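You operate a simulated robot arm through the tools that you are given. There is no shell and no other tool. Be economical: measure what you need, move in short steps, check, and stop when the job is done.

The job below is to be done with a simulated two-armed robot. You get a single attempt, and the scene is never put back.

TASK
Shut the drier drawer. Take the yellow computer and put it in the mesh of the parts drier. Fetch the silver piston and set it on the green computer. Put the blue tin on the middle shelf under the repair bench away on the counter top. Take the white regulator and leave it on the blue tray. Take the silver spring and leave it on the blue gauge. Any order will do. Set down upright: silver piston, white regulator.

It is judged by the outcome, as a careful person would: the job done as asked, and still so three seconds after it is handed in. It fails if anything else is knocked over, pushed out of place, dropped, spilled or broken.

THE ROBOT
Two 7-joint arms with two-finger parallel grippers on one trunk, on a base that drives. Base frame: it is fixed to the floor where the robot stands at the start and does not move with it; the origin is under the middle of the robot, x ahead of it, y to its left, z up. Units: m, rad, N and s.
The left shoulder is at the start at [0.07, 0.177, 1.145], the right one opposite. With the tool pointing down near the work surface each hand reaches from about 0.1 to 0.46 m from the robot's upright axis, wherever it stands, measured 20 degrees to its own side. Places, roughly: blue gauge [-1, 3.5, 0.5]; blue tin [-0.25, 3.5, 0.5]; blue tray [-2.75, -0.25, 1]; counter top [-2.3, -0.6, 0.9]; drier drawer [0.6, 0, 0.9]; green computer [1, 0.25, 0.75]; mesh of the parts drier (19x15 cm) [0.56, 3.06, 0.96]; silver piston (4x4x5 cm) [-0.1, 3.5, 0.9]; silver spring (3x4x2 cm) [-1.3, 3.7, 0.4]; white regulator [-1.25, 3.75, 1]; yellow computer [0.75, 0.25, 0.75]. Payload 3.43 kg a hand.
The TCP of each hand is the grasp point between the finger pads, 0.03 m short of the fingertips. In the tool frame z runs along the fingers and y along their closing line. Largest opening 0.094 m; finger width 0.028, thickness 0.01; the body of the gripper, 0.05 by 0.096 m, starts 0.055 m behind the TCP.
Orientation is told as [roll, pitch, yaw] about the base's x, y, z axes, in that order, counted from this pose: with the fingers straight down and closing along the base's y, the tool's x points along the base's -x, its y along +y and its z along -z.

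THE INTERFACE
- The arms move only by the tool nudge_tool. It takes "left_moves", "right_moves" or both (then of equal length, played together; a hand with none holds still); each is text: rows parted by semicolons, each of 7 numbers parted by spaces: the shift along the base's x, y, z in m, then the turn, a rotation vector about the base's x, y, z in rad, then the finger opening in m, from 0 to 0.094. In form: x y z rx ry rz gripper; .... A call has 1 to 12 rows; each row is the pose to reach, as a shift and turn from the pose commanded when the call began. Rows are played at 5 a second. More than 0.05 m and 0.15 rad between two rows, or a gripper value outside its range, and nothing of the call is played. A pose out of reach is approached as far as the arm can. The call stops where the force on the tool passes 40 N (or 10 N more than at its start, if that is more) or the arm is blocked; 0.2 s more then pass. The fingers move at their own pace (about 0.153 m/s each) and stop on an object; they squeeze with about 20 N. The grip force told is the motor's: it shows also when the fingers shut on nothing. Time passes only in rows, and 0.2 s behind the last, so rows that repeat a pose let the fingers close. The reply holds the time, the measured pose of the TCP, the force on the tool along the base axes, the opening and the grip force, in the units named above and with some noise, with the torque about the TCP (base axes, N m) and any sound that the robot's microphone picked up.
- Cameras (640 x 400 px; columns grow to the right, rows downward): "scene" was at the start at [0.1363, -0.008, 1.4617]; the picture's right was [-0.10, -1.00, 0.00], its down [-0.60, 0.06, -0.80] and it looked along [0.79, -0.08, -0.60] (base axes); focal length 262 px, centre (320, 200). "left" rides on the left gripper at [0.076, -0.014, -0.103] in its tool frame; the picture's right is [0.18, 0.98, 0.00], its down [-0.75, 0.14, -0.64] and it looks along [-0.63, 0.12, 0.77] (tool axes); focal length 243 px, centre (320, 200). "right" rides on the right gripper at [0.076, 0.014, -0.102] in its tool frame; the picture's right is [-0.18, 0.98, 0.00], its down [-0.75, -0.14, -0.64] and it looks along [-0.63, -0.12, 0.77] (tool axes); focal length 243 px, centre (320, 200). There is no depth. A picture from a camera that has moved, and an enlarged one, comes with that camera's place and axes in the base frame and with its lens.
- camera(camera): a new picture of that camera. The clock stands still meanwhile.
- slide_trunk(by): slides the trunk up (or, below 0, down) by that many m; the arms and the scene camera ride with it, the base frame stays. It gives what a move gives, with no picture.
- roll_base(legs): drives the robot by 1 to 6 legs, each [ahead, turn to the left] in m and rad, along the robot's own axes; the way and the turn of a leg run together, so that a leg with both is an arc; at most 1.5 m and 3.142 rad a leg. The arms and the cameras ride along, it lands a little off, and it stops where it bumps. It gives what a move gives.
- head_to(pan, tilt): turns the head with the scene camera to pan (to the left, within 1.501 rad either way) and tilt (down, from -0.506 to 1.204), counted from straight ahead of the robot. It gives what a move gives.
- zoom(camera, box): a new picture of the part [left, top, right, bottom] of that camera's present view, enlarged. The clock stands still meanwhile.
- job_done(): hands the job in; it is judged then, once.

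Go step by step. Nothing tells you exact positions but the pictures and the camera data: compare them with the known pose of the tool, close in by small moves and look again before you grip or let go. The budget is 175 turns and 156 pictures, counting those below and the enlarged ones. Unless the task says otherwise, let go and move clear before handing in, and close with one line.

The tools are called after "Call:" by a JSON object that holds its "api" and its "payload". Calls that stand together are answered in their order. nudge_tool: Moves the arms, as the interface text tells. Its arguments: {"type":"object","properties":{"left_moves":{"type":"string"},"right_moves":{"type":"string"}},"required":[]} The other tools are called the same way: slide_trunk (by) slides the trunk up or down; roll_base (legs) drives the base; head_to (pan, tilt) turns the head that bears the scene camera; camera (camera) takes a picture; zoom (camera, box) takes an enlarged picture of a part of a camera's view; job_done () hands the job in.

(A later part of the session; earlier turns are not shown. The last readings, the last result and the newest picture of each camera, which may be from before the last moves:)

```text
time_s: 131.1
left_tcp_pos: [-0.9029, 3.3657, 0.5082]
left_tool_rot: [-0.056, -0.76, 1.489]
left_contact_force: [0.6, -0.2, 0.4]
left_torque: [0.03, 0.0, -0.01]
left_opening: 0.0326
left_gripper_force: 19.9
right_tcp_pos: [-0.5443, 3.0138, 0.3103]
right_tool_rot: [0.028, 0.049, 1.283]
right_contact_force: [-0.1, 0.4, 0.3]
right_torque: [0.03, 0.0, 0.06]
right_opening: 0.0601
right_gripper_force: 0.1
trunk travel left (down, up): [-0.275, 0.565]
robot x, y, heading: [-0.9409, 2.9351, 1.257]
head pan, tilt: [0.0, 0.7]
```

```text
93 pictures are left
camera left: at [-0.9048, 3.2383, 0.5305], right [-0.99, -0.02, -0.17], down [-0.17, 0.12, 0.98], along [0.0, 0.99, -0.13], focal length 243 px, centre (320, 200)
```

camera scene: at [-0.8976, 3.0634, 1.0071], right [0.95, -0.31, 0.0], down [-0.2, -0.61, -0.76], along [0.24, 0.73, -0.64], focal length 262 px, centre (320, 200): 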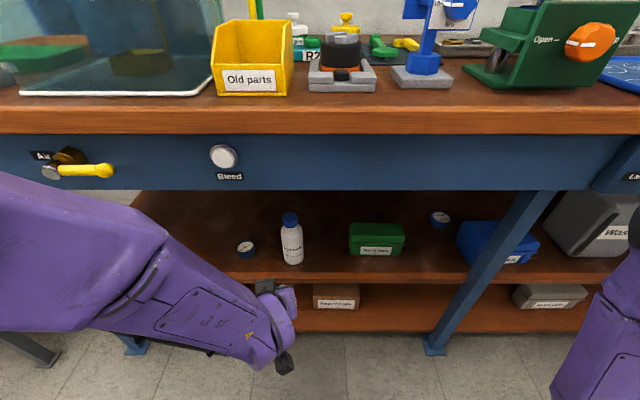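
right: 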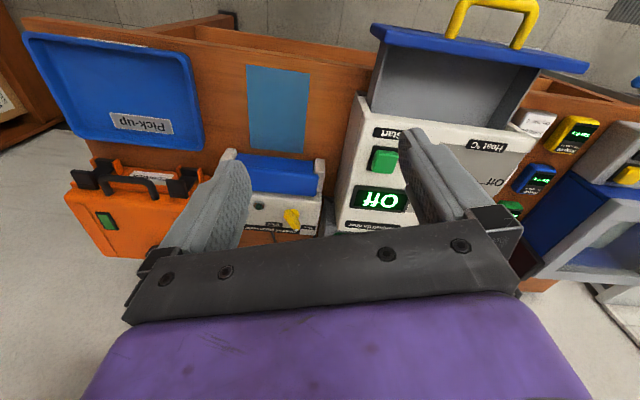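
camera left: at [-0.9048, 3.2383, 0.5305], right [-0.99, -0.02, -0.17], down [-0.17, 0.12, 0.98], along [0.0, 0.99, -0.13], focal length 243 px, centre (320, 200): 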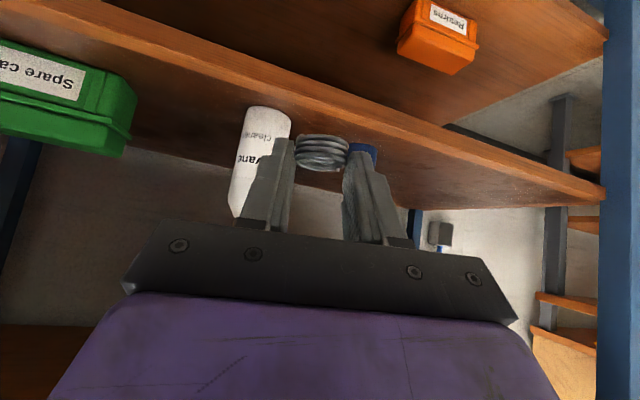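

Gauge re-measured at (-0.948, 3.584). Moving the spring over it, still above.

Call:
{"api": "nudge_tool", "payload": {"left_moves": "-0.01 0.04 0 0.001 0.013 0.013 0; -0.02 0.08 0 0.002 0.027 0.026 0; -0.03 0.12 0 0.003 0.04 0.039 0; -0.04 0.16 0 0.0045 0.054 0.052 0; -0.046 0.2 0 0.0045 0.054 0.052 0; -0.046 0.2 0 0.0045 0.054 0.052 0"}}

Call:
{"api": "camera", "payload": {"camera": "scene"}}

Call:
{"api": "camera", "payload": {"camera": "left"}}

```text
time_s: 132.4
left_tcp_pos: [-0.9497, 3.5672, 0.5088]
left_tool_rot: [0.021, -0.761, 1.489]
left_contact_force: [0.1, 0.1, -0.8]
left_torque: [-0.03, 0.01, 0.02]
left_opening: 0.0325
left_gripper_force: 19.6
right_tcp_pos: [-0.545, 3.014, 0.3105]
right_tool_rot: [0.027, 0.048, 1.283]
right_contact_force: [-0.3, 0.2, 0.2]
right_torque: [-0.01, -0.01, 0.0]
right_opening: 0.0601
right_gripper_force: 0.0
trunk travel left (down, up): [-0.275, 0.565]
robot x, y, heading: [-0.9392, 2.9351, 1.261]
head pan, tilt: [0.0, 0.7]
```

```text
92 pictures are left
camera scene: at [-0.8978, 3.0632, 1.0072], right [0.95, -0.31, 0.0], down [-0.2, -0.61, -0.76], along [0.24, 0.73, -0.64], focal length 262 px, centre (320, 200)
```

scene: 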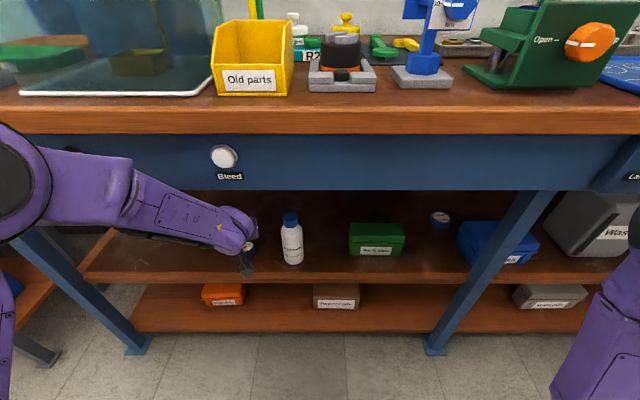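

```text
91 pictures are left
camera left: at [-0.9438, 3.4397, 0.5303], right [-0.99, -0.07, -0.11], down [-0.12, 0.11, 0.99], along [-0.05, 0.99, -0.12], focal length 243 px, centre (320, 200)
```

left: 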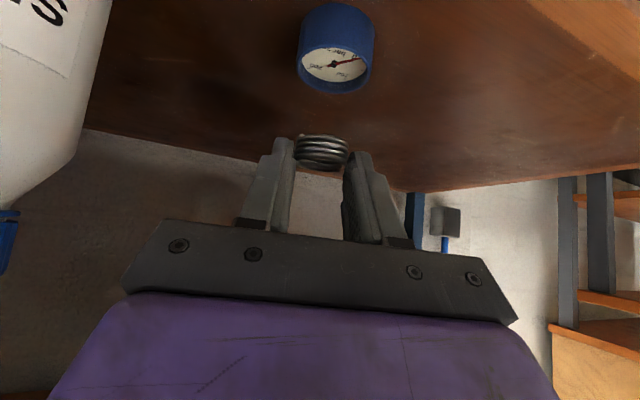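

The spring is directly above the gauge face. Lowering gently until contact.

Call:
{"api": "nudge_tool", "payload": {"left_moves": "-0.001 -0.002 -0.015 0 0 0 0; -0.001 -0.002 -0.028 0 0 0 0; -0.001 -0.002 -0.035 0 0 0 0; -0.001 -0.002 -0.039 0 0 0 0; -0.001 -0.002 -0.039 0 0 0 0"}}

Call:
{"api": "camera", "payload": {"camera": "left"}}

```text
time_s: 133.7
left_tcp_pos: [-0.9496, 3.5636, 0.4694]
left_tool_rot: [0.02, -0.759, 1.49]
left_contact_force: [-0.8, -0.7, -0.4]
left_torque: [0.04, 0.02, -0.01]
left_opening: 0.0325
left_gripper_force: 19.5
right_tcp_pos: [-0.5443, 3.0133, 0.311]
right_tool_rot: [0.026, 0.047, 1.284]
right_contact_force: [-0.5, 0.2, 0.0]
right_torque: [0.0, -0.02, 0.0]
right_opening: 0.0599
right_gripper_force: 0.0
trunk travel left (down, up): [-0.275, 0.565]
robot x, y, heading: [-0.9416, 2.9344, 1.258]
head pan, tilt: [0.0, 0.7]
```

```text
90 pictures are left
camera left: at [-0.9438, 3.4363, 0.4908], right [-0.99, -0.07, -0.11], down [-0.12, 0.11, 0.99], along [-0.05, 0.99, -0.12], focal length 243 px, centre (320, 200)
```

left: 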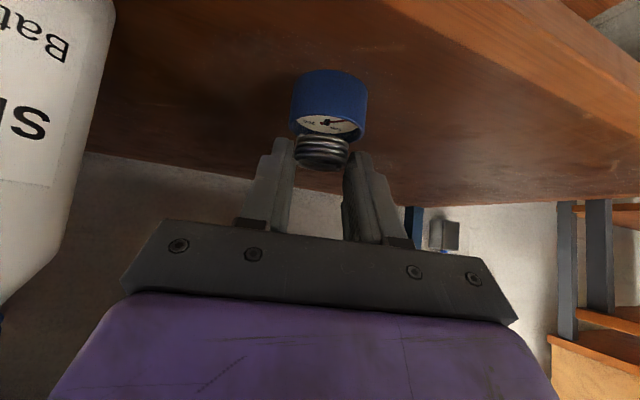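

Call:
{"api": "nudge_tool", "payload": {"left_moves": "-0.001 0 -0.003 0 0 0 0; -0.001 0 -0.006 0 0 0 0; -0.001 0 -0.009 0 0 0 0; -0.001 0 -0.009 0 0 0 0"}}

Call:
{"api": "zoom", "payload": {"camera": "left", "box": [220, 50, 440, 200]}}

```text
time_s: 134.7
left_tcp_pos: [-0.9519, 3.5642, 0.4595]
left_tool_rot: [0.02, -0.76, 1.492]
left_contact_force: [-0.1, 0.8, 0.3]
left_torque: [-0.03, -0.03, -0.01]
left_opening: 0.0323
left_gripper_force: 19.4
right_tcp_pos: [-0.5441, 3.0134, 0.3105]
right_tool_rot: [0.025, 0.047, 1.283]
right_contact_force: [-1.1, -0.5, -0.4]
right_torque: [0.0, -0.01, -0.02]
right_opening: 0.0601
right_gripper_force: 0.0
trunk travel left (down, up): [-0.275, 0.565]
robot x, y, heading: [-0.9416, 2.9318, 1.26]
head pan, tilt: [0.0, 0.7]
```

```text
2.67 times, centred on (330, 125) of left
camera zoom: at [-0.945, 3.4361, 0.4819], right [-0.99, -0.07, -0.11], down [-0.12, 0.11, 0.99], along [-0.05, 0.99, -0.12], focal length 647 px, centre (293, 400)
```

zoom: 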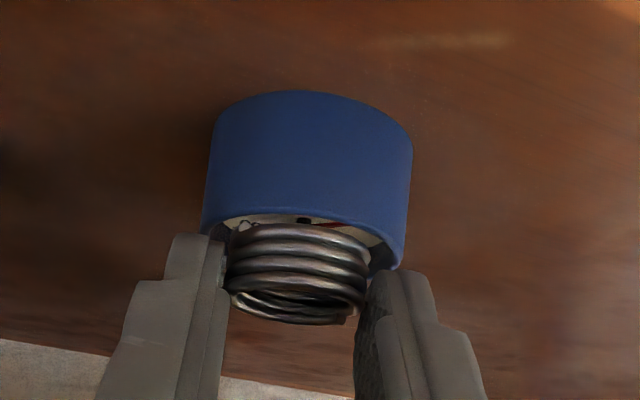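

Call:
{"api": "nudge_tool", "payload": {"left_moves": "-0.002 0 -0.003 0 0 0 0; -0.002 0 -0.006 0 0 0 0; -0.002 0 -0.009 0 0 0 0; -0.002 0 -0.009 0 0 0 0"}}

Call:
{"api": "zoom", "payload": {"camera": "left", "box": [220, 50, 440, 200]}}

```text
time_s: 135.7
left_tcp_pos: [-0.9521, 3.564, 0.4576]
left_tool_rot: [0.02, -0.772, 1.49]
left_contact_force: [2.9, -1.5, 40.9]
left_torque: [0.46, -0.51, -0.09]
left_opening: 0.0325
left_gripper_force: 19.6
right_tcp_pos: [-0.5445, 3.0121, 0.3117]
right_tool_rot: [0.029, 0.043, 1.282]
right_contact_force: [-0.5, -0.2, 0.9]
right_torque: [0.03, 0.01, 0.01]
right_opening: 0.0599
right_gripper_force: 0.0
trunk travel left (down, up): [-0.275, 0.565]
robot x, y, heading: [-0.9373, 2.9321, 1.258]
head pan, tilt: [0.0, 0.7]
```

```text
2.67 times, centred on (330, 125) of left
camera zoom: at [-0.9461, 3.4357, 0.478], right [-0.99, -0.07, -0.12], down [-0.12, 0.1, 0.99], along [-0.05, 0.99, -0.11], focal length 647 px, centre (293, 400)
```

zoom: 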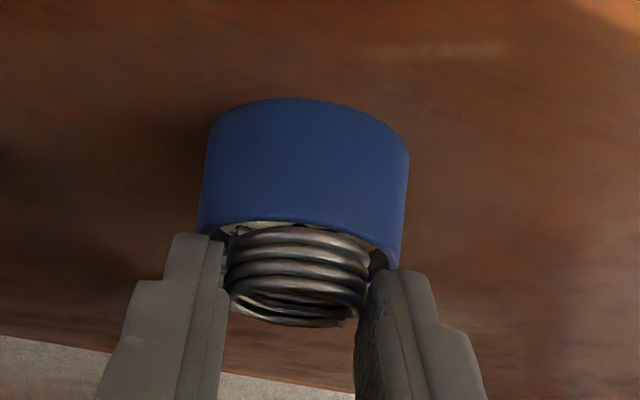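

Contact made. Ease up to just touching and release.

Call:
{"api": "nudge_tool", "payload": {"left_moves": "0 0 0.007 0 0 0 0; 0 0 0.007 0 0 0 0.04; 0 0 0.007 0 0 0 0.055; 0 0 0.007 0 0 0 0.06"}}

Call:
{"api": "zoom", "payload": {"camera": "left", "box": [220, 50, 440, 200]}}

```text
time_s: 136.7
left_tcp_pos: [-0.9535, 3.5632, 0.4571]
left_tool_rot: [0.02, -0.756, 1.489]
left_contact_force: [0.7, 0.0, 3.6]
left_torque: [-0.02, -0.07, -0.01]
left_opening: 0.0599
left_gripper_force: 0.2
right_tcp_pos: [-0.5449, 3.012, 0.3099]
right_tool_rot: [0.028, 0.048, 1.284]
right_contact_force: [-0.6, -0.1, 0.2]
right_torque: [0.0, 0.01, 0.02]
right_opening: 0.06
right_gripper_force: 0.0
trunk travel left (down, up): [-0.275, 0.565]
robot x, y, heading: [-0.9363, 2.934, 1.26]
head pan, tilt: [0.0, 0.7]
```

```text
2.67 times, centred on (330, 125) of left
camera zoom: at [-0.9476, 3.4356, 0.4792], right [-0.99, -0.07, -0.11], down [-0.12, 0.11, 0.99], along [-0.05, 0.99, -0.12], focal length 647 px, centre (293, 400)
```

zoom: 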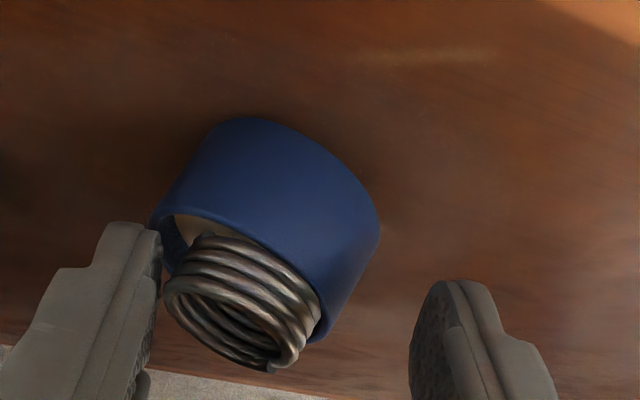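

The finger tilted the gauge a little as it opened. I'll raise a few millimetres and look again.

Call:
{"api": "nudge_tool", "payload": {"left_moves": "0 0 0.002 0 0 0 0.06; 0 0 0.004 0 0 0 0.06"}}

Call:
{"api": "zoom", "payload": {"camera": "left", "box": [220, 50, 440, 200]}}

```text
time_s: 137.2
left_tcp_pos: [-0.9532, 3.5635, 0.4615]
left_tool_rot: [0.019, -0.759, 1.491]
left_contact_force: [-0.3, 0.4, -0.5]
left_torque: [-0.01, -0.01, 0.0]
left_opening: 0.06
left_gripper_force: 0.0
right_tcp_pos: [-0.5448, 3.0136, 0.3111]
right_tool_rot: [0.026, 0.046, 1.282]
right_contact_force: [0.3, 0.1, 0.4]
right_torque: [-0.03, 0.01, 0.01]
right_opening: 0.06
right_gripper_force: 0.1
trunk travel left (down, up): [-0.275, 0.565]
robot x, y, heading: [-0.9399, 2.9315, 1.257]
head pan, tilt: [0.0, 0.7]
```

```text
2.67 times, centred on (330, 125) of left
camera zoom: at [-0.947, 3.4362, 0.4834], right [-0.99, -0.07, -0.11], down [-0.12, 0.11, 0.99], along [-0.05, 0.99, -0.12], focal length 647 px, centre (293, 400)
```

zoom: 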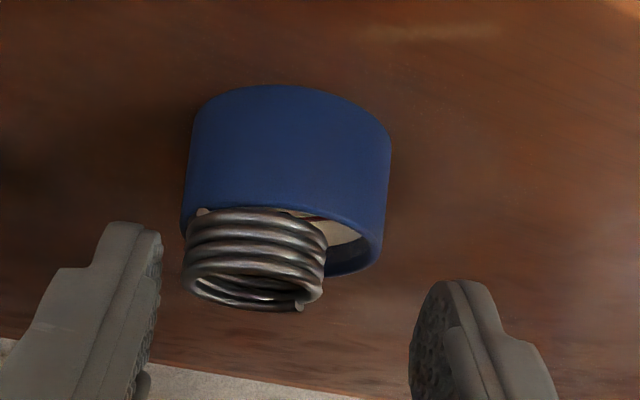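

The gauge settled flat with the spring standing on its face. Lifting away and backing out.

Call:
{"api": "nudge_tool", "payload": {"left_moves": "0 0 0.02 0 0 0 0.06; 0 0 0.04 0 0 0 0.06; 0 -0.04 0.05 0 0 0 0.06; 0 -0.08 0.05 0 0 0 0.06; 0 -0.12 0.05 0 0 0 0.06; 0 -0.16 0.05 0 0 0 0.06"}}

Call:
{"api": "roll_base", "payload": {"legs": [[-0.25, 0]]}}

Call:
{"api": "camera", "payload": {"camera": "scene"}}

Call:
{"api": "zoom", "payload": {"camera": "scene", "box": [230, 150, 390, 280]}}

```text
time_s: 138.7
left_tcp_pos: [-0.9531, 3.4032, 0.5119]
left_tool_rot: [0.02, -0.76, 1.493]
left_contact_force: [-0.3, 0.0, -0.2]
left_torque: [0.01, 0.01, 0.04]
left_opening: 0.0598
left_gripper_force: 0.0
right_tcp_pos: [-0.5449, 3.0131, 0.311]
right_tool_rot: [0.027, 0.047, 1.283]
right_contact_force: [0.1, 0.1, -0.2]
right_torque: [-0.01, -0.03, 0.0]
right_opening: 0.0601
right_gripper_force: 0.1
trunk travel left (down, up): [-0.275, 0.565]
robot x, y, heading: [-0.9393, 2.9344, 1.253]
head pan, tilt: [0.0, 0.7]
```

```text
time_s: 140.5
left_tcp_pos: [-1.0295, 3.1643, 0.5118]
left_tool_rot: [0.02, -0.761, 1.49]
left_contact_force: [0.7, -0.4, -1.0]
left_torque: [0.0, -0.03, 0.04]
left_opening: 0.0598
left_gripper_force: 0.1
right_tcp_pos: [-0.6215, 2.7727, 0.3098]
right_tool_rot: [0.026, 0.048, 1.282]
right_contact_force: [-0.4, -0.6, -0.2]
right_torque: [-0.01, -0.02, 0.03]
right_opening: 0.06
right_gripper_force: 0.0
trunk travel left (down, up): [-0.275, 0.565]
robot x, y, heading: [-1.0139, 2.6953, 1.257]
head pan, tilt: [0.0, 0.7]
```

```text
85 pictures are left
camera scene: at [-0.975, 2.8246, 1.0072], right [0.95, -0.31, 0.0], down [-0.2, -0.61, -0.77], along [0.24, 0.73, -0.64], focal length 262 px, centre (320, 200)
```

scene: 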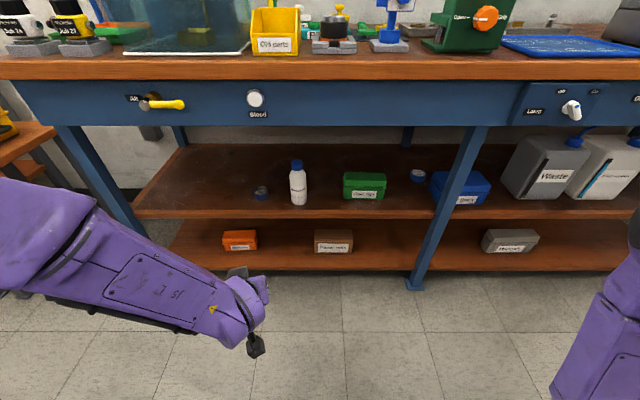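

```text
3.08 times, centred on (310, 215) of scene
camera zoom: at [-0.975, 2.8246, 1.0072], right [0.95, -0.31, 0.0], down [-0.2, -0.61, -0.77], along [0.24, 0.73, -0.64], focal length 807 px, centre (351, 154)
```

zoom: 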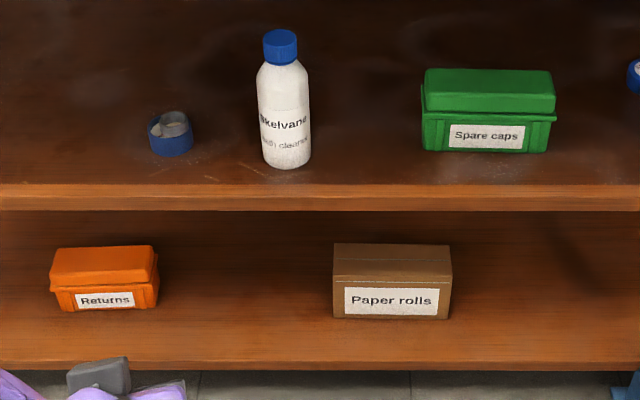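

The spring sits on the gauge. Now the blue tin: zooming to size it up, together with the bench top items.

Call:
{"api": "zoom", "payload": {"camera": "scene", "box": [380, 130, 540, 240]}}

```text
3.64 times, centred on (460, 185) of scene
camera zoom: at [-0.975, 2.8246, 1.0072], right [0.95, -0.31, 0.0], down [-0.2, -0.61, -0.77], along [0.24, 0.73, -0.64], focal length 954 px, centre (-189, 254)
```

zoom: 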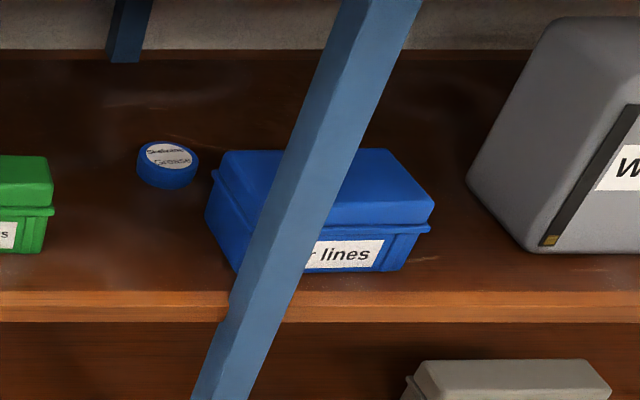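

The blue box holds "lines"; the small round one labelled grease is the blue tin, at about (-0.34, 3.52), behind the second leg. I'll shift right 0.25 m and re-orient the left hand to reach in from the left of the leg.

Call:
{"api": "roll_base", "payload": {"legs": [[0, -1.57], [0.247, 0], [0, 1.57]]}}

Call:
{"api": "nudge_tool", "payload": {"left_moves": "0 0 0 0 0 -0.13 0.09; 0 0 0 0 0 -0.26 0.09; 0 0 0 0 0 -0.39 0.09; 0 0 0 0 0 -0.52 0.09; 0 0 0 0 0 -0.64 0.09"}}

Call:
{"api": "nudge_tool", "payload": {"left_moves": "0 0 0.01 -0.06 0.05 0 0.09; 0 0 0.02 -0.12 0.106 0 0.09; 0 0 0.02 -0.12 0.106 0 0.09"}}

Call:
{"api": "camera", "payload": {"camera": "scene"}}

Call:
{"api": "zoom", "payload": {"camera": "scene", "box": [280, 130, 500, 270]}}

Call:
{"api": "camera", "payload": {"camera": "left"}}

```text
time_s: 149.9
left_tcp_pos: [-0.7982, 3.0896, 0.5112]
left_tool_rot: [0.019, -0.76, 1.503]
left_contact_force: [-0.3, 0.5, 0.3]
left_torque: [-0.01, -0.01, -0.04]
left_opening: 0.0599
left_gripper_force: 0.1
right_tcp_pos: [-0.3869, 2.7035, 0.3113]
right_tool_rot: [0.026, 0.046, 1.291]
right_contact_force: [-0.2, 1.1, -0.6]
right_torque: [-0.01, 0.01, 0.0]
right_opening: 0.0602
right_gripper_force: 0.0
trunk travel left (down, up): [-0.275, 0.565]
robot x, y, heading: [-0.7827, 2.6198, 1.263]
head pan, tilt: [0.0, 0.7]
```

```text
time_s: 151.1
left_tcp_pos: [-0.7979, 3.0899, 0.511]
left_tool_rot: [0.018, -0.761, 0.86]
left_contact_force: [0.7, 0.2, 0.3]
left_torque: [0.03, -0.04, -0.01]
left_opening: 0.0899
left_gripper_force: 0.0
right_tcp_pos: [-0.3862, 2.7046, 0.3114]
right_tool_rot: [0.027, 0.046, 1.294]
right_contact_force: [0.2, -0.3, 0.8]
right_torque: [0.0, 0.02, -0.01]
right_opening: 0.0599
right_gripper_force: 0.1
trunk travel left (down, up): [-0.275, 0.565]
robot x, y, heading: [-0.779, 2.6224, 1.269]
head pan, tilt: [0.0, 0.7]
```

```text
time_s: 151.9
left_tcp_pos: [-0.7975, 3.0895, 0.5328]
left_tool_rot: [0.023, -0.601, 0.86]
left_contact_force: [-0.1, 0.2, 0.7]
left_torque: [-0.01, -0.02, -0.04]
left_opening: 0.0902
left_gripper_force: 0.0
right_tcp_pos: [-0.3867, 2.7029, 0.3099]
right_tool_rot: [0.025, 0.047, 1.294]
right_contact_force: [0.4, 0.5, 1.0]
right_torque: [-0.01, 0.0, -0.03]
right_opening: 0.06
right_gripper_force: 0.0
trunk travel left (down, up): [-0.275, 0.565]
robot x, y, heading: [-0.7815, 2.6197, 1.268]
head pan, tilt: [0.0, 0.7]
```

```text
82 pictures are left
camera scene: at [-0.7405, 2.7496, 1.0072], right [0.95, -0.3, 0.0], down [-0.19, -0.61, -0.76], along [0.23, 0.73, -0.64], focal length 262 px, centre (320, 200)
```

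scene: 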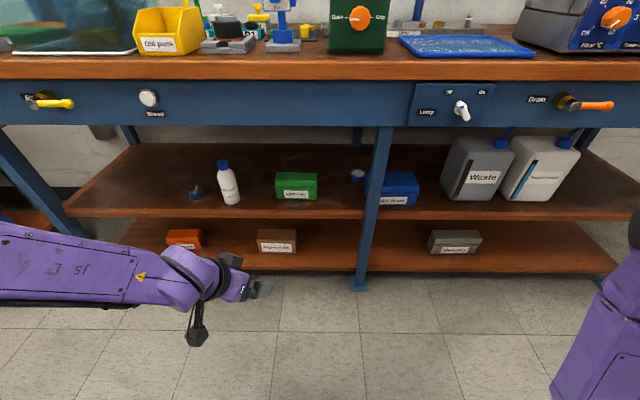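

```text
2.86 times, centred on (390, 200) of scene
camera zoom: at [-0.7405, 2.7496, 1.0072], right [0.95, -0.3, 0.0], down [-0.19, -0.61, -0.76], along [0.23, 0.73, -0.64], focal length 749 px, centre (120, 200)
```

zoom: 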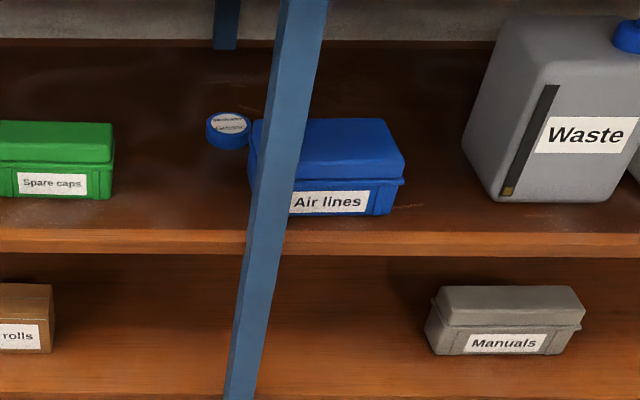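

```text
80 pictures are left
camera left: at [-0.865, 2.9862, 0.574], right [-0.85, 0.52, -0.09], down [0.07, 0.28, 0.96], along [0.52, 0.81, -0.27], focal length 243 px, centre (320, 200)
```

left: 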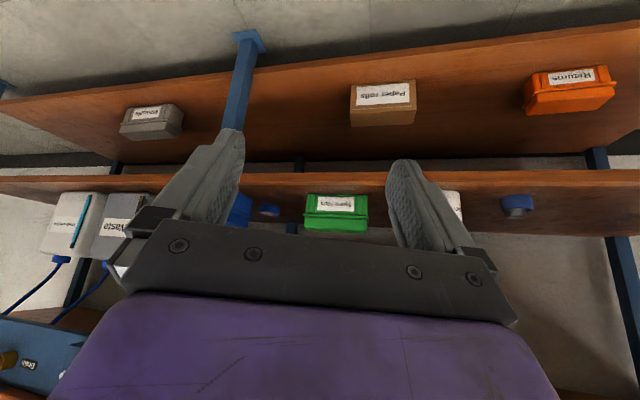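

The tin is at about (-0.338, 3.522), z 0.40–0.43. I'll set the tool at azimuth ≈1.0 and tilt ≈0.5, and position it left of the leg before driving in.

Call:
{"api": "nudge_tool", "payload": {"left_moves": "0 0 0 -0.04 0.025 0.07 0.09; 0.03 -0.01 -0.02 -0.085 0.053 0.14 0.09; 0.07 -0.02 -0.03 -0.085 0.053 0.14 0.09; 0.11 -0.035 -0.04 -0.085 0.053 0.14 0.09; 0.15 -0.05 -0.05 -0.085 0.053 0.14 0.09; 0.19 -0.062 -0.06 -0.085 0.053 0.14 0.09; 0.19 -0.062 -0.07 -0.085 0.053 0.14 0.09"}}

Call:
{"api": "roll_base", "payload": {"legs": [[0.2, 0]]}}

Call:
{"api": "camera", "payload": {"camera": "scene"}}

Call:
{"api": "camera", "payload": {"camera": "left"}}

```text
time_s: 153.7
left_tcp_pos: [-0.6009, 3.0443, 0.4966]
left_tool_rot: [-0.082, -0.543, 1.096]
left_contact_force: [-0.6, -0.3, -1.0]
left_torque: [-0.02, -0.01, 0.0]
left_opening: 0.09
left_gripper_force: 0.1
right_tcp_pos: [-0.3868, 2.7036, 0.3116]
right_tool_rot: [0.026, 0.047, 1.293]
right_contact_force: [0.2, 0.2, 0.2]
right_torque: [0.02, -0.01, -0.01]
right_opening: 0.0597
right_gripper_force: 0.1
trunk travel left (down, up): [-0.275, 0.565]
robot x, y, heading: [-0.7829, 2.6212, 1.272]
head pan, tilt: [0.0, 0.7]
stopped in row 7 (left hand): the arm was blocked; the commanded pose is now the measured one
```

```text
time_s: 155.3
left_tcp_pos: [-0.5412, 3.2345, 0.4954]
left_tool_rot: [-0.08, -0.54, 1.098]
left_contact_force: [-1.0, 0.9, 0.0]
left_torque: [-0.02, 0.01, 0.0]
left_opening: 0.0903
left_gripper_force: 0.1
right_tcp_pos: [-0.3273, 2.8954, 0.3119]
right_tool_rot: [0.025, 0.048, 1.295]
right_contact_force: [-0.2, -0.4, -0.2]
right_torque: [0.0, 0.0, -0.02]
right_opening: 0.0601
right_gripper_force: 0.0
trunk travel left (down, up): [-0.275, 0.565]
robot x, y, heading: [-0.7234, 2.8102, 1.27]
head pan, tilt: [0.0, 0.7]
```

```text
79 pictures are left
camera scene: at [-0.6811, 2.9406, 1.0071], right [0.95, -0.3, 0.0], down [-0.19, -0.62, -0.76], along [0.23, 0.73, -0.64], focal length 262 px, centre (320, 200)
```

scene: 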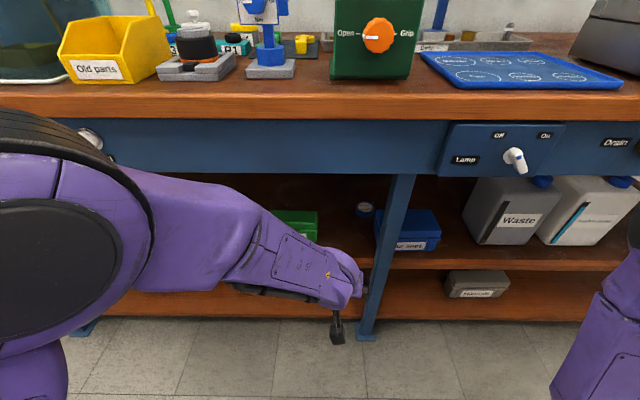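

```text
78 pictures are left
camera left: at [-0.5903, 3.1247, 0.5453], right [-0.92, 0.34, -0.16], down [-0.02, 0.37, 0.93], along [0.38, 0.86, -0.34], focal length 243 px, centre (320, 200)
```

left: 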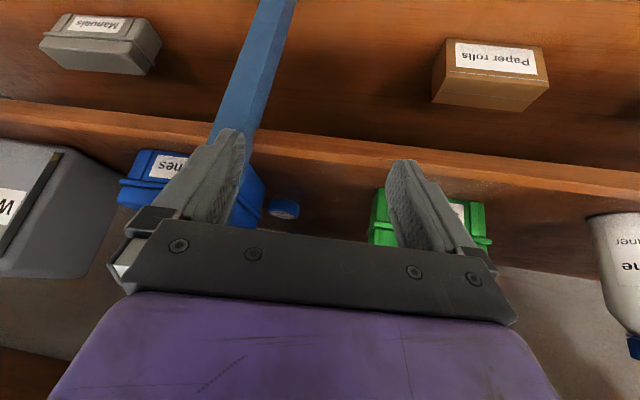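

The left arm was at its inward limit. I'll back out, move the hand to the robot's left, and shift the base right so the forearm comes in from the left.

Call:
{"api": "roll_base", "payload": {"legs": [[-0.22, 0]]}}

Call:
{"api": "nudge_tool", "payload": {"left_moves": "-0.04 0.012 0 0.005 0.01 -0.007 0.09; -0.08 0.025 0 0.01 0.02 -0.014 0.09; -0.12 0.037 0 0.015 0.03 -0.021 0.09; -0.16 0.05 -0.01 0.02 0.04 -0.028 0.09; -0.2 0.062 -0.02 0.025 0.05 -0.035 0.09; -0.24 0.074 -0.03 0.03 0.06 -0.042 0.09; -0.28 0.087 -0.04 0.035 0.068 -0.05 0.09; -0.28 0.087 -0.04 0.035 0.068 -0.05 0.09"}}

Call:
{"api": "roll_base", "payload": {"legs": [[0, -1.57], [0.33, 0], [0, 1.555]]}}

Call:
{"api": "camera", "payload": {"camera": "scene"}}

Call:
{"api": "camera", "payload": {"camera": "left"}}

```text
time_s: 157.0
left_tcp_pos: [-0.6075, 3.0215, 0.4957]
left_tool_rot: [-0.083, -0.544, 1.099]
left_contact_force: [0.0, -0.5, 0.3]
left_torque: [0.01, -0.01, -0.04]
left_opening: 0.0901
left_gripper_force: 0.0
right_tcp_pos: [-0.3931, 2.6841, 0.3114]
right_tool_rot: [0.023, 0.047, 1.294]
right_contact_force: [0.3, -0.7, 0.0]
right_torque: [0.01, 0.02, 0.01]
right_opening: 0.06
right_gripper_force: 0.1
trunk travel left (down, up): [-0.275, 0.565]
robot x, y, heading: [-0.7855, 2.6014, 1.274]
head pan, tilt: [0.0, 0.7]
```

```text
time_s: 158.8
left_tcp_pos: [-0.8876, 3.11, 0.4568]
left_tool_rot: [0.005, -0.538, 1.004]
left_contact_force: [-0.3, -0.4, -0.3]
left_torque: [0.01, 0.01, 0.02]
left_opening: 0.09
left_gripper_force: 0.0
right_tcp_pos: [-0.3928, 2.6841, 0.3113]
right_tool_rot: [0.026, 0.046, 1.296]
right_contact_force: [0.7, -0.4, 0.0]
right_torque: [-0.04, 0.02, -0.02]
right_opening: 0.0601
right_gripper_force: 0.1
trunk travel left (down, up): [-0.275, 0.565]
robot x, y, heading: [-0.7876, 2.5979, 1.272]
head pan, tilt: [0.0, 0.7]
```

```text
time_s: 168.6
left_tcp_pos: [-0.5655, 3.0144, 0.4567]
left_tool_rot: [0.004, -0.54, 0.99]
left_contact_force: [0.3, 0.6, -0.6]
left_torque: [-0.01, -0.01, -0.02]
left_opening: 0.0902
left_gripper_force: 0.2
right_tcp_pos: [-0.0752, 2.5828, 0.3101]
right_tool_rot: [0.026, 0.045, 1.284]
right_contact_force: [-0.2, 0.9, -0.6]
right_torque: [-0.01, 0.03, 0.01]
right_opening: 0.0599
right_gripper_force: 0.0
trunk travel left (down, up): [-0.275, 0.565]
robot x, y, heading: [-0.469, 2.5038, 1.258]
head pan, tilt: [0.0, 0.7]
```

```text
77 pictures are left
camera scene: at [-0.4295, 2.6318, 1.0072], right [0.95, -0.31, 0.0], down [-0.2, -0.61, -0.76], along [0.23, 0.73, -0.64], focal length 262 px, centre (320, 200)
```

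scene: 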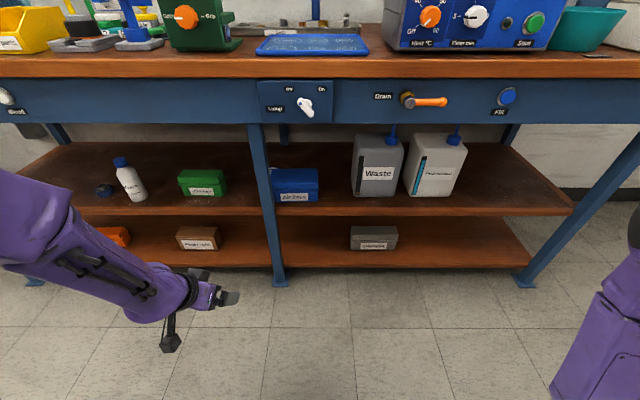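

```text
76 pictures are left
camera left: at [-0.6181, 2.9064, 0.5061], right [-0.91, 0.4, -0.09], down [0.06, 0.34, 0.94], along [0.41, 0.85, -0.33], focal length 243 px, centre (320, 200)
```

left: 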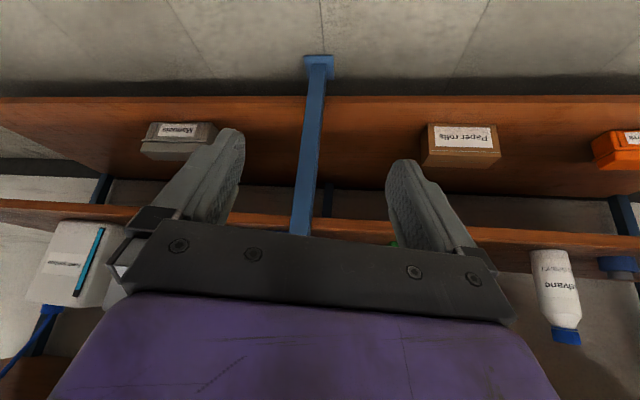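

Call:
{"api": "nudge_tool", "payload": {"left_moves": "-0.033 0.011 0 0 0 0 0.084; -0.033 0.011 0 0 0 0 0.084"}}

Call:
{"api": "roll_base", "payload": {"legs": [[0.26, 0]]}}

Call:
{"api": "camera", "payload": {"camera": "scene"}}

Call:
{"api": "camera", "payload": {"camera": "left"}}

```text
time_s: 169.2
left_tcp_pos: [-0.5995, 3.0244, 0.4574]
left_tool_rot: [0.007, -0.538, 0.992]
left_contact_force: [0.1, -0.3, 0.4]
left_torque: [-0.01, 0.01, -0.02]
left_opening: 0.0839
left_gripper_force: 0.1
right_tcp_pos: [-0.0768, 2.5832, 0.3113]
right_tool_rot: [0.027, 0.049, 1.284]
right_contact_force: [0.2, -0.6, -0.2]
right_torque: [0.02, -0.01, -0.01]
right_opening: 0.0599
right_gripper_force: 0.1
trunk travel left (down, up): [-0.275, 0.565]
robot x, y, heading: [-0.472, 2.5053, 1.26]
head pan, tilt: [0.0, 0.7]
```

```text
time_s: 171.1
left_tcp_pos: [-0.5216, 3.2722, 0.4569]
left_tool_rot: [0.006, -0.537, 0.994]
left_contact_force: [-0.8, 0.7, -0.3]
left_torque: [0.0, -0.01, 0.0]
left_opening: 0.084
left_gripper_force: 0.1
right_tcp_pos: [0.0038, 2.8297, 0.3115]
right_tool_rot: [0.026, 0.048, 1.286]
right_contact_force: [1.3, 0.4, -0.9]
right_torque: [-0.04, 0.01, -0.03]
right_opening: 0.0602
right_gripper_force: 0.2
trunk travel left (down, up): [-0.275, 0.565]
robot x, y, heading: [-0.392, 2.7499, 1.261]
head pan, tilt: [0.0, 0.7]
```

```text
75 pictures are left
camera scene: at [-0.3506, 2.8785, 1.0071], right [0.95, -0.3, 0.0], down [-0.2, -0.61, -0.76], along [0.23, 0.73, -0.64], focal length 262 px, centre (320, 200)
```

scene: 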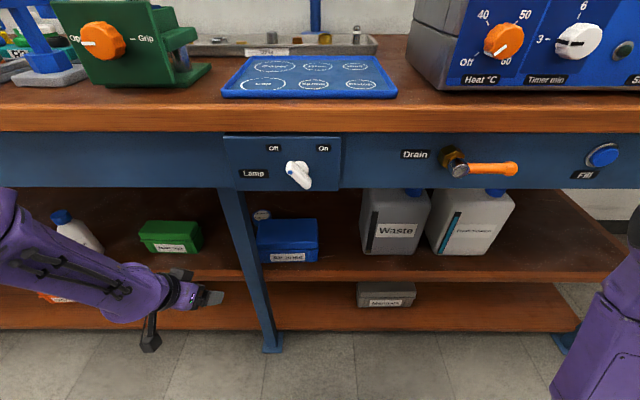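

```text
74 pictures are left
camera left: at [-0.5731, 3.1636, 0.5058], right [-0.91, 0.4, -0.09], down [0.06, 0.34, 0.94], along [0.41, 0.85, -0.33], focal length 243 px, centre (320, 200)
```

left: 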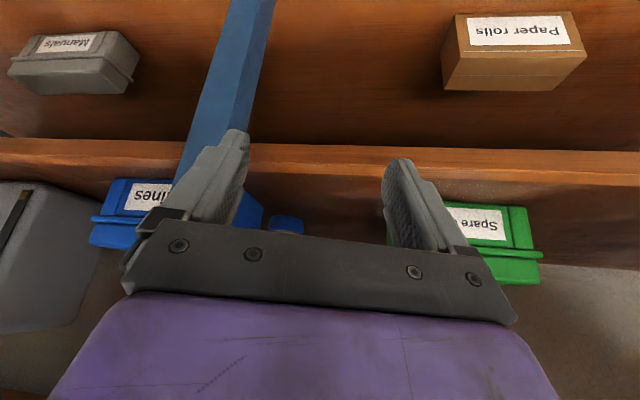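

Corridor between the green box and the leg is clear. Moving in along it, then rising above the tin's height before going over.

Call:
{"api": "nudge_tool", "payload": {"left_moves": "0.02 0.045 0 0 0 -0.03 0.08; 0.038 0.085 0 0 0 -0.06 0.08; 0.05 0.115 0.004 0 0 -0.09 0.08; 0.065 0.143 0.01 0 0 -0.09 0.08; 0.077 0.165 0.015 0 0 -0.09 0.08; 0.09 0.193 0.018 0 0 -0.09 0.08; 0.1016 0.218 0.02 0 0 -0.09 0.08; 0.1016 0.218 0.02 0 0 -0.09 0.08"}}

Call:
{"api": "camera", "payload": {"camera": "scene"}}

Call:
{"api": "camera", "payload": {"camera": "left"}}

```text
time_s: 173.0
left_tcp_pos: [-0.4043, 3.4842, 0.4345]
left_tool_rot: [-0.021, -0.477, 0.9]
left_contact_force: [11.2, 1.5, 6.0]
left_torque: [-0.19, 0.87, 0.3]
left_opening: 0.0732
left_gripper_force: 0.2
right_tcp_pos: [0.0055, 2.8275, 0.2953]
right_tool_rot: [0.038, 0.094, 1.277]
right_contact_force: [1.2, 0.9, -0.2]
right_torque: [-0.05, 0.04, 0.01]
right_opening: 0.0598
right_gripper_force: 0.0
trunk travel left (down, up): [-0.275, 0.565]
robot x, y, heading: [-0.3877, 2.7388, 1.309]
head pan, tilt: [0.0, 0.7]
stopped in row 8 (left hand): the arm was blocked; the commanded pose is now the measured one
```

```text
73 pictures are left
camera scene: at [-0.3499, 2.8709, 1.0095], right [0.97, -0.26, -0.01], down [-0.18, -0.62, -0.76], along [0.19, 0.74, -0.65], focal length 262 px, centre (320, 200)
```

scene: 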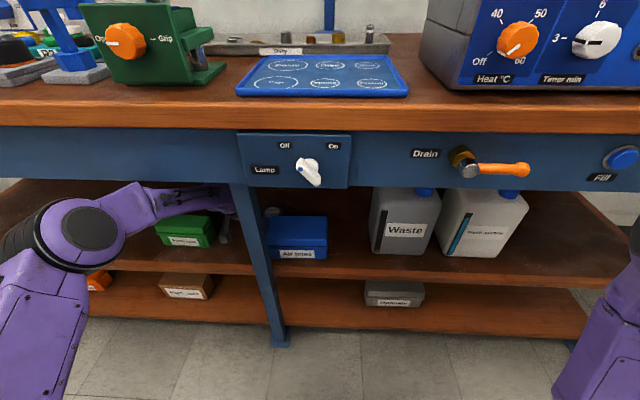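

```text
72 pictures are left
camera left: at [-0.4668, 3.3853, 0.4903], right [-0.87, 0.49, -0.1], down [0.11, 0.39, 0.91], along [0.49, 0.78, -0.39], focal length 243 px, centre (320, 200)
```

left: 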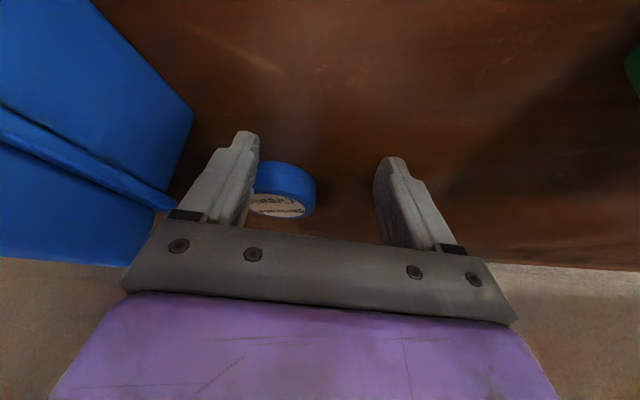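

Something is pressing (robot twisted a little). I'll pull back slightly to relieve it and look.

Call:
{"api": "nudge_tool", "payload": {"left_moves": "-0.004 -0.012 0 0 0 0 0.08; -0.008 -0.022 0.003 0 0 0 0.08; -0.008 -0.022 0.003 0 0 0 0.08"}}

Call:
{"api": "camera", "payload": {"camera": "left"}}

Call:
{"api": "zoom", "payload": {"camera": "scene", "box": [20, 120, 360, 330]}}

```text
time_s: 173.8
left_tcp_pos: [-0.4335, 3.456, 0.4446]
left_tool_rot: [-0.02, -0.49, 0.916]
left_contact_force: [0.3, -0.6, 0.1]
left_torque: [0.05, 0.02, 0.04]
left_opening: 0.0801
left_gripper_force: 0.1
right_tcp_pos: [0.0008, 2.8271, 0.3019]
right_tool_rot: [0.026, 0.077, 1.289]
right_contact_force: [-0.3, 0.4, -0.1]
right_torque: [0.02, 0.0, 0.0]
right_opening: 0.0598
right_gripper_force: 0.0
trunk travel left (down, up): [-0.275, 0.565]
robot x, y, heading: [-0.3927, 2.7428, 1.313]
head pan, tilt: [0.0, 0.7]
```

```text
71 pictures are left
camera left: at [-0.4941, 3.3562, 0.4993], right [-0.87, 0.48, -0.1], down [0.1, 0.38, 0.92], along [0.48, 0.79, -0.38], focal length 243 px, centre (320, 200)
```

left: 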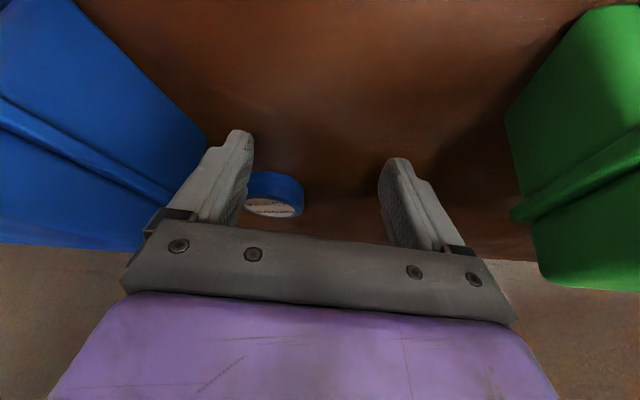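

```text
1.88 times, centred on (190, 225) of scene
camera zoom: at [-0.3603, 2.868, 1.0072], right [0.97, -0.26, 0.0], down [-0.17, -0.62, -0.76], along [0.2, 0.74, -0.64], focal length 494 px, centre (565, 153)
```

zoom: 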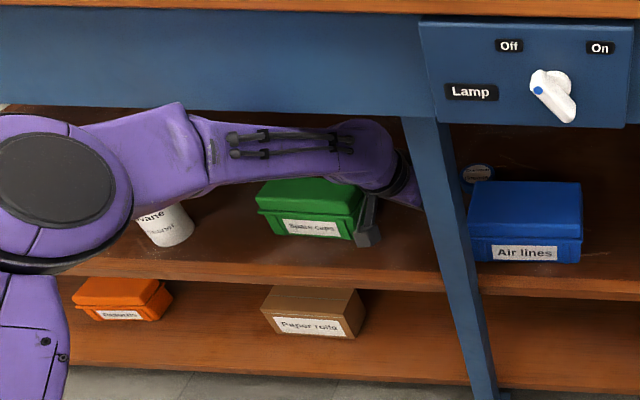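

The forearm is close under the apron. I'll withdraw, lower the trunk 0.1, then re-enter with the hand higher relative to the shoulder.

Call:
{"api": "nudge_tool", "payload": {"left_moves": "-0.015 -0.04 0.003 0 0 0 0.08; -0.035 -0.08 0.005 0 0 0 0.08; -0.055 -0.12 0.005 0 0 0 0.08; -0.075 -0.16 0.005 0 0 0 0.08; -0.095 -0.2 0.005 0 0 0 0.08; -0.095 -0.2 0.005 0 0 0 0.08"}}

Call:
{"api": "slide_trunk", "payload": {"by": -0.12}}

Call:
{"api": "nudge_tool", "payload": {"left_moves": "0 0 0.04 0 0 0 0.08; 0 0 0.08 0 0 0 0.08; 0 0 0.12 0 0 0 0.08; 0 0 0.14 0 0 0 0.08; 0 0 0.14 0 0 0 0.08"}}

Call:
{"api": "camera", "payload": {"camera": "scene"}}

Call:
{"api": "camera", "payload": {"camera": "left"}}

```text
time_s: 175.2
left_tcp_pos: [-0.528, 3.2549, 0.4486]
left_tool_rot: [-0.019, -0.491, 0.916]
left_contact_force: [0.3, 0.2, 0.2]
left_torque: [-0.02, 0.0, -0.02]
left_opening: 0.0799
left_gripper_force: 0.0
right_tcp_pos: [0.0, 2.8279, 0.3022]
right_tool_rot: [0.026, 0.077, 1.288]
right_contact_force: [0.7, 0.6, 0.1]
right_torque: [0.02, 0.01, 0.03]
right_opening: 0.0602
right_gripper_force: 0.0
trunk travel left (down, up): [-0.275, 0.565]
robot x, y, heading: [-0.3942, 2.7364, 1.314]
head pan, tilt: [0.0, 0.7]
```

```text
time_s: 176.7
left_tcp_pos: [-0.5275, 3.2558, 0.3282]
left_tool_rot: [-0.02, -0.49, 0.917]
left_contact_force: [0.5, -0.8, 0.1]
left_torque: [0.03, -0.02, -0.01]
left_opening: 0.0798
left_gripper_force: 0.1
right_tcp_pos: [0.0008, 2.827, 0.1806]
right_tool_rot: [0.025, 0.076, 1.288]
right_contact_force: [-0.7, -0.6, 0.3]
right_torque: [-0.02, 0.02, 0.03]
right_opening: 0.0601
right_gripper_force: 0.0
trunk travel left (down, up): [-0.155, 0.685]
robot x, y, heading: [-0.3984, 2.7349, 1.308]
head pan, tilt: [0.0, 0.7]
```

```text
time_s: 177.9
left_tcp_pos: [-0.5279, 3.2564, 0.4293]
left_tool_rot: [-0.019, -0.491, 0.917]
left_contact_force: [-0.9, 0.4, 0.4]
left_torque: [-0.04, -0.04, 0.0]
left_opening: 0.0802
left_gripper_force: 0.2
left hand out of reach, approached as far as the arm can: row 3, 4, 5
right_tcp_pos: [0.0001, 2.8283, 0.1811]
right_tool_rot: [0.025, 0.077, 1.288]
right_contact_force: [0.3, 0.0, 0.8]
right_torque: [-0.01, -0.02, 0.0]
right_opening: 0.0599
right_gripper_force: 0.0
trunk travel left (down, up): [-0.155, 0.685]
robot x, y, heading: [-0.3963, 2.739, 1.311]
head pan, tilt: [0.0, 0.7]
```

```text
69 pictures are left
camera scene: at [-0.3603, 2.8681, 0.8872], right [0.97, -0.26, 0.0], down [-0.17, -0.62, -0.76], along [0.2, 0.74, -0.64], focal length 262 px, centre (320, 200)
```

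scene: 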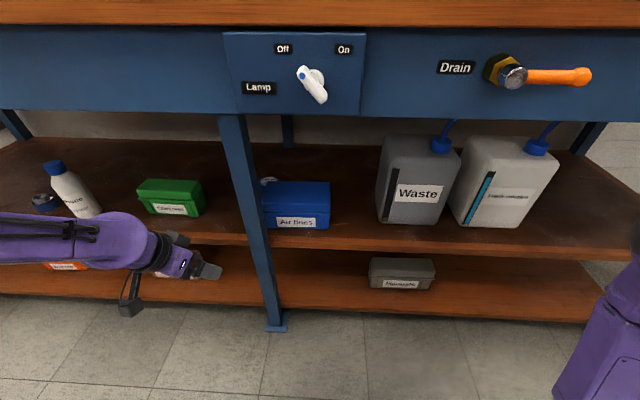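

```text
68 pictures are left
camera left: at [-0.5885, 3.1556, 0.4845], right [-0.87, 0.48, -0.1], down [0.1, 0.38, 0.92], along [0.48, 0.79, -0.38], focal length 243 px, centre (320, 200)
```

left: 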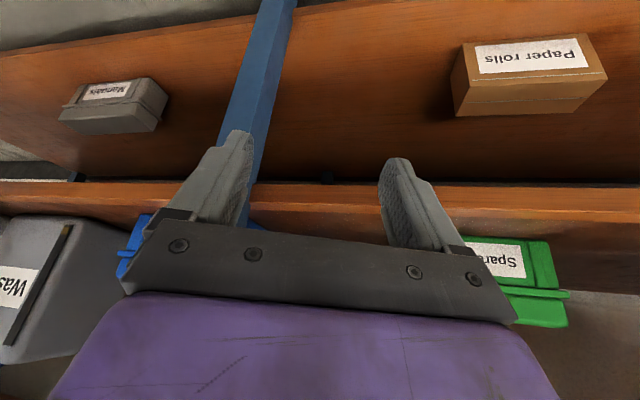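

Call:
{"api": "nudge_tool", "payload": {"left_moves": "0.008 0.02 0.005 0 0 0 0.08; 0.016 0.04 0.01 0 0 0 0.08; 0.016 0.04 0.01 0 0 0 0.08"}}

```text
time_s: 178.7
left_tcp_pos: [-0.5106, 3.296, 0.4387]
left_tool_rot: [-0.019, -0.491, 0.919]
left_contact_force: [-0.1, 0.0, 0.7]
left_torque: [-0.02, 0.05, 0.02]
left_opening: 0.0799
left_gripper_force: 0.1
right_tcp_pos: [0.0001, 2.8286, 0.1814]
right_tool_rot: [0.027, 0.079, 1.289]
right_contact_force: [0.0, 0.0, 0.8]
right_torque: [0.01, -0.07, -0.02]
right_opening: 0.06
right_gripper_force: 0.1
trunk travel left (down, up): [-0.155, 0.685]
robot x, y, heading: [-0.3909, 2.7365, 1.308]
head pan, tilt: [0.0, 0.7]
```

Call:
{"api": "nudge_tool", "payload": {"left_moves": "0.009 0.021 0.011 0 0 0 0.08; 0.02 0.049 0.023 0 0 0 0.08; 0.0375 0.0856 0.031 0 0 0 0.08; 0.0546 0.122 0.036 0 0 0 0.08; 0.0727 0.158 0.039 0 0 0 0.08; 0.089 0.19 0.041 0 0 0 0.08; 0.089 0.19 0.041 0 0 0 0.08"}}

Call:
{"api": "camera", "payload": {"camera": "left"}}

Call:
{"api": "camera", "payload": {"camera": "scene"}}

```text
time_s: 180.3
left_tcp_pos: [-0.4213, 3.4859, 0.4793]
left_tool_rot: [-0.019, -0.488, 0.917]
left_contact_force: [-0.9, 0.4, 0.5]
left_torque: [0.03, 0.02, -0.01]
left_opening: 0.08
left_gripper_force: 0.0
right_tcp_pos: [0.0001, 2.8286, 0.1822]
right_tool_rot: [0.026, 0.08, 1.288]
right_contact_force: [0.4, 0.3, -0.3]
right_torque: [-0.01, -0.01, 0.0]
right_opening: 0.06
right_gripper_force: 0.0
trunk travel left (down, up): [-0.155, 0.685]
robot x, y, heading: [-0.394, 2.738, 1.311]
head pan, tilt: [0.0, 0.7]
```

```text
67 pictures are left
camera left: at [-0.4822, 3.3854, 0.5345], right [-0.87, 0.48, -0.1], down [0.1, 0.38, 0.92], along [0.48, 0.79, -0.38], focal length 243 px, centre (320, 200)
```

left: 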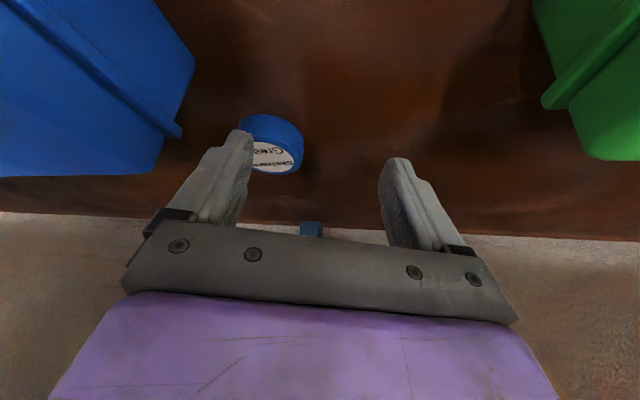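

```text
66 pictures are left
camera scene: at [-0.3603, 2.8682, 0.8871], right [0.97, -0.26, 0.0], down [-0.17, -0.62, -0.76], along [0.2, 0.74, -0.64], focal length 262 px, centre (320, 200)
```

scene: 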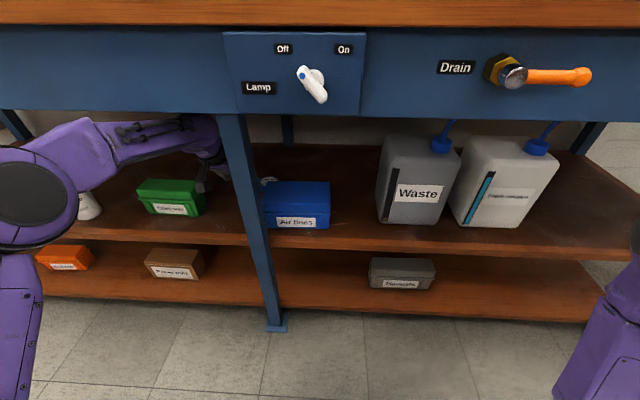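

Clear now. Moving laterally over the tin, then down.

Call:
{"api": "nudge_tool", "payload": {"left_moves": "0.027 0.008 0 0 0 0 0.084; 0.054 0.016 0 0 0 0 0.086; 0.054 0.016 0 0 0 0 0.086"}}

Call:
{"api": "camera", "payload": {"camera": "left"}}

```text
time_s: 181.1
left_tcp_pos: [-0.3683, 3.5012, 0.4793]
left_tool_rot: [-0.02, -0.489, 0.916]
left_contact_force: [0.5, -0.5, -0.2]
left_torque: [-0.02, 0.02, -0.02]
left_opening: 0.0861
left_gripper_force: 0.0
right_tcp_pos: [0.0012, 2.8278, 0.1818]
right_tool_rot: [0.027, 0.077, 1.289]
right_contact_force: [0.8, 0.6, -0.1]
right_torque: [-0.01, 0.03, 0.02]
right_opening: 0.0599
right_gripper_force: 0.1
trunk travel left (down, up): [-0.155, 0.685]
robot x, y, heading: [-0.3924, 2.7361, 1.309]
head pan, tilt: [0.0, 0.7]
```

```text
65 pictures are left
camera left: at [-0.4282, 3.4018, 0.5345], right [-0.87, 0.48, -0.1], down [0.1, 0.38, 0.92], along [0.48, 0.79, -0.38], focal length 243 px, centre (320, 200)
```

left: 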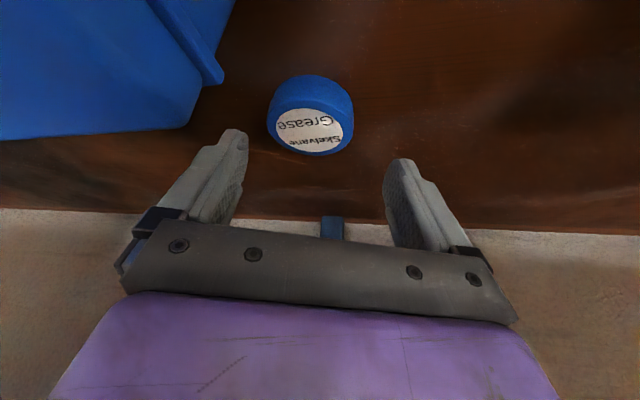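

Call:
{"api": "nudge_tool", "payload": {"left_moves": "0.005 0 -0.015 0 0 0 0.086; 0.01 0 -0.03 0 0 0 0.086; 0.01 0 -0.038 0 0 0 0.086; 0.01 0 -0.038 0 0 0 0.086"}}

Call:
{"api": "camera", "payload": {"camera": "left"}}

```text
time_s: 182.1
left_tcp_pos: [-0.3572, 3.5035, 0.4468]
left_tool_rot: [-0.018, -0.5, 0.919]
left_contact_force: [0.7, 9.9, 23.7]
left_torque: [-1.97, -0.14, 0.21]
left_opening: 0.0856
left_gripper_force: 0.1
right_tcp_pos: [-0.0, 2.8288, 0.1811]
right_tool_rot: [0.029, 0.077, 1.288]
right_contact_force: [0.0, -0.2, -0.2]
right_torque: [-0.01, 0.01, 0.04]
right_opening: 0.0599
right_gripper_force: 0.1
trunk travel left (down, up): [-0.155, 0.685]
robot x, y, heading: [-0.3951, 2.7387, 1.315]
head pan, tilt: [0.0, 0.7]
```

```text
64 pictures are left
camera left: at [-0.4184, 3.4024, 0.5016], right [-0.87, 0.47, -0.1], down [0.09, 0.37, 0.92], along [0.48, 0.8, -0.37], focal length 243 px, centre (320, 200)
```

left: 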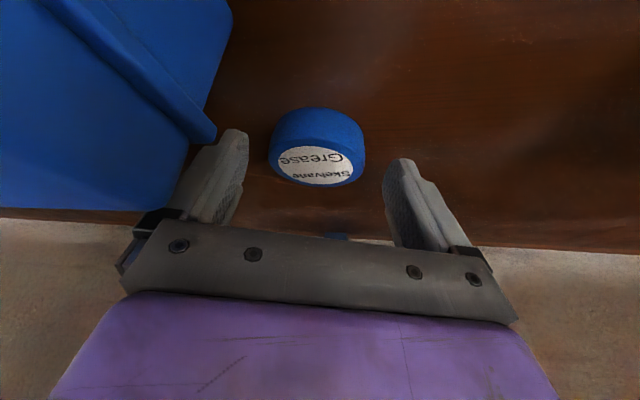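

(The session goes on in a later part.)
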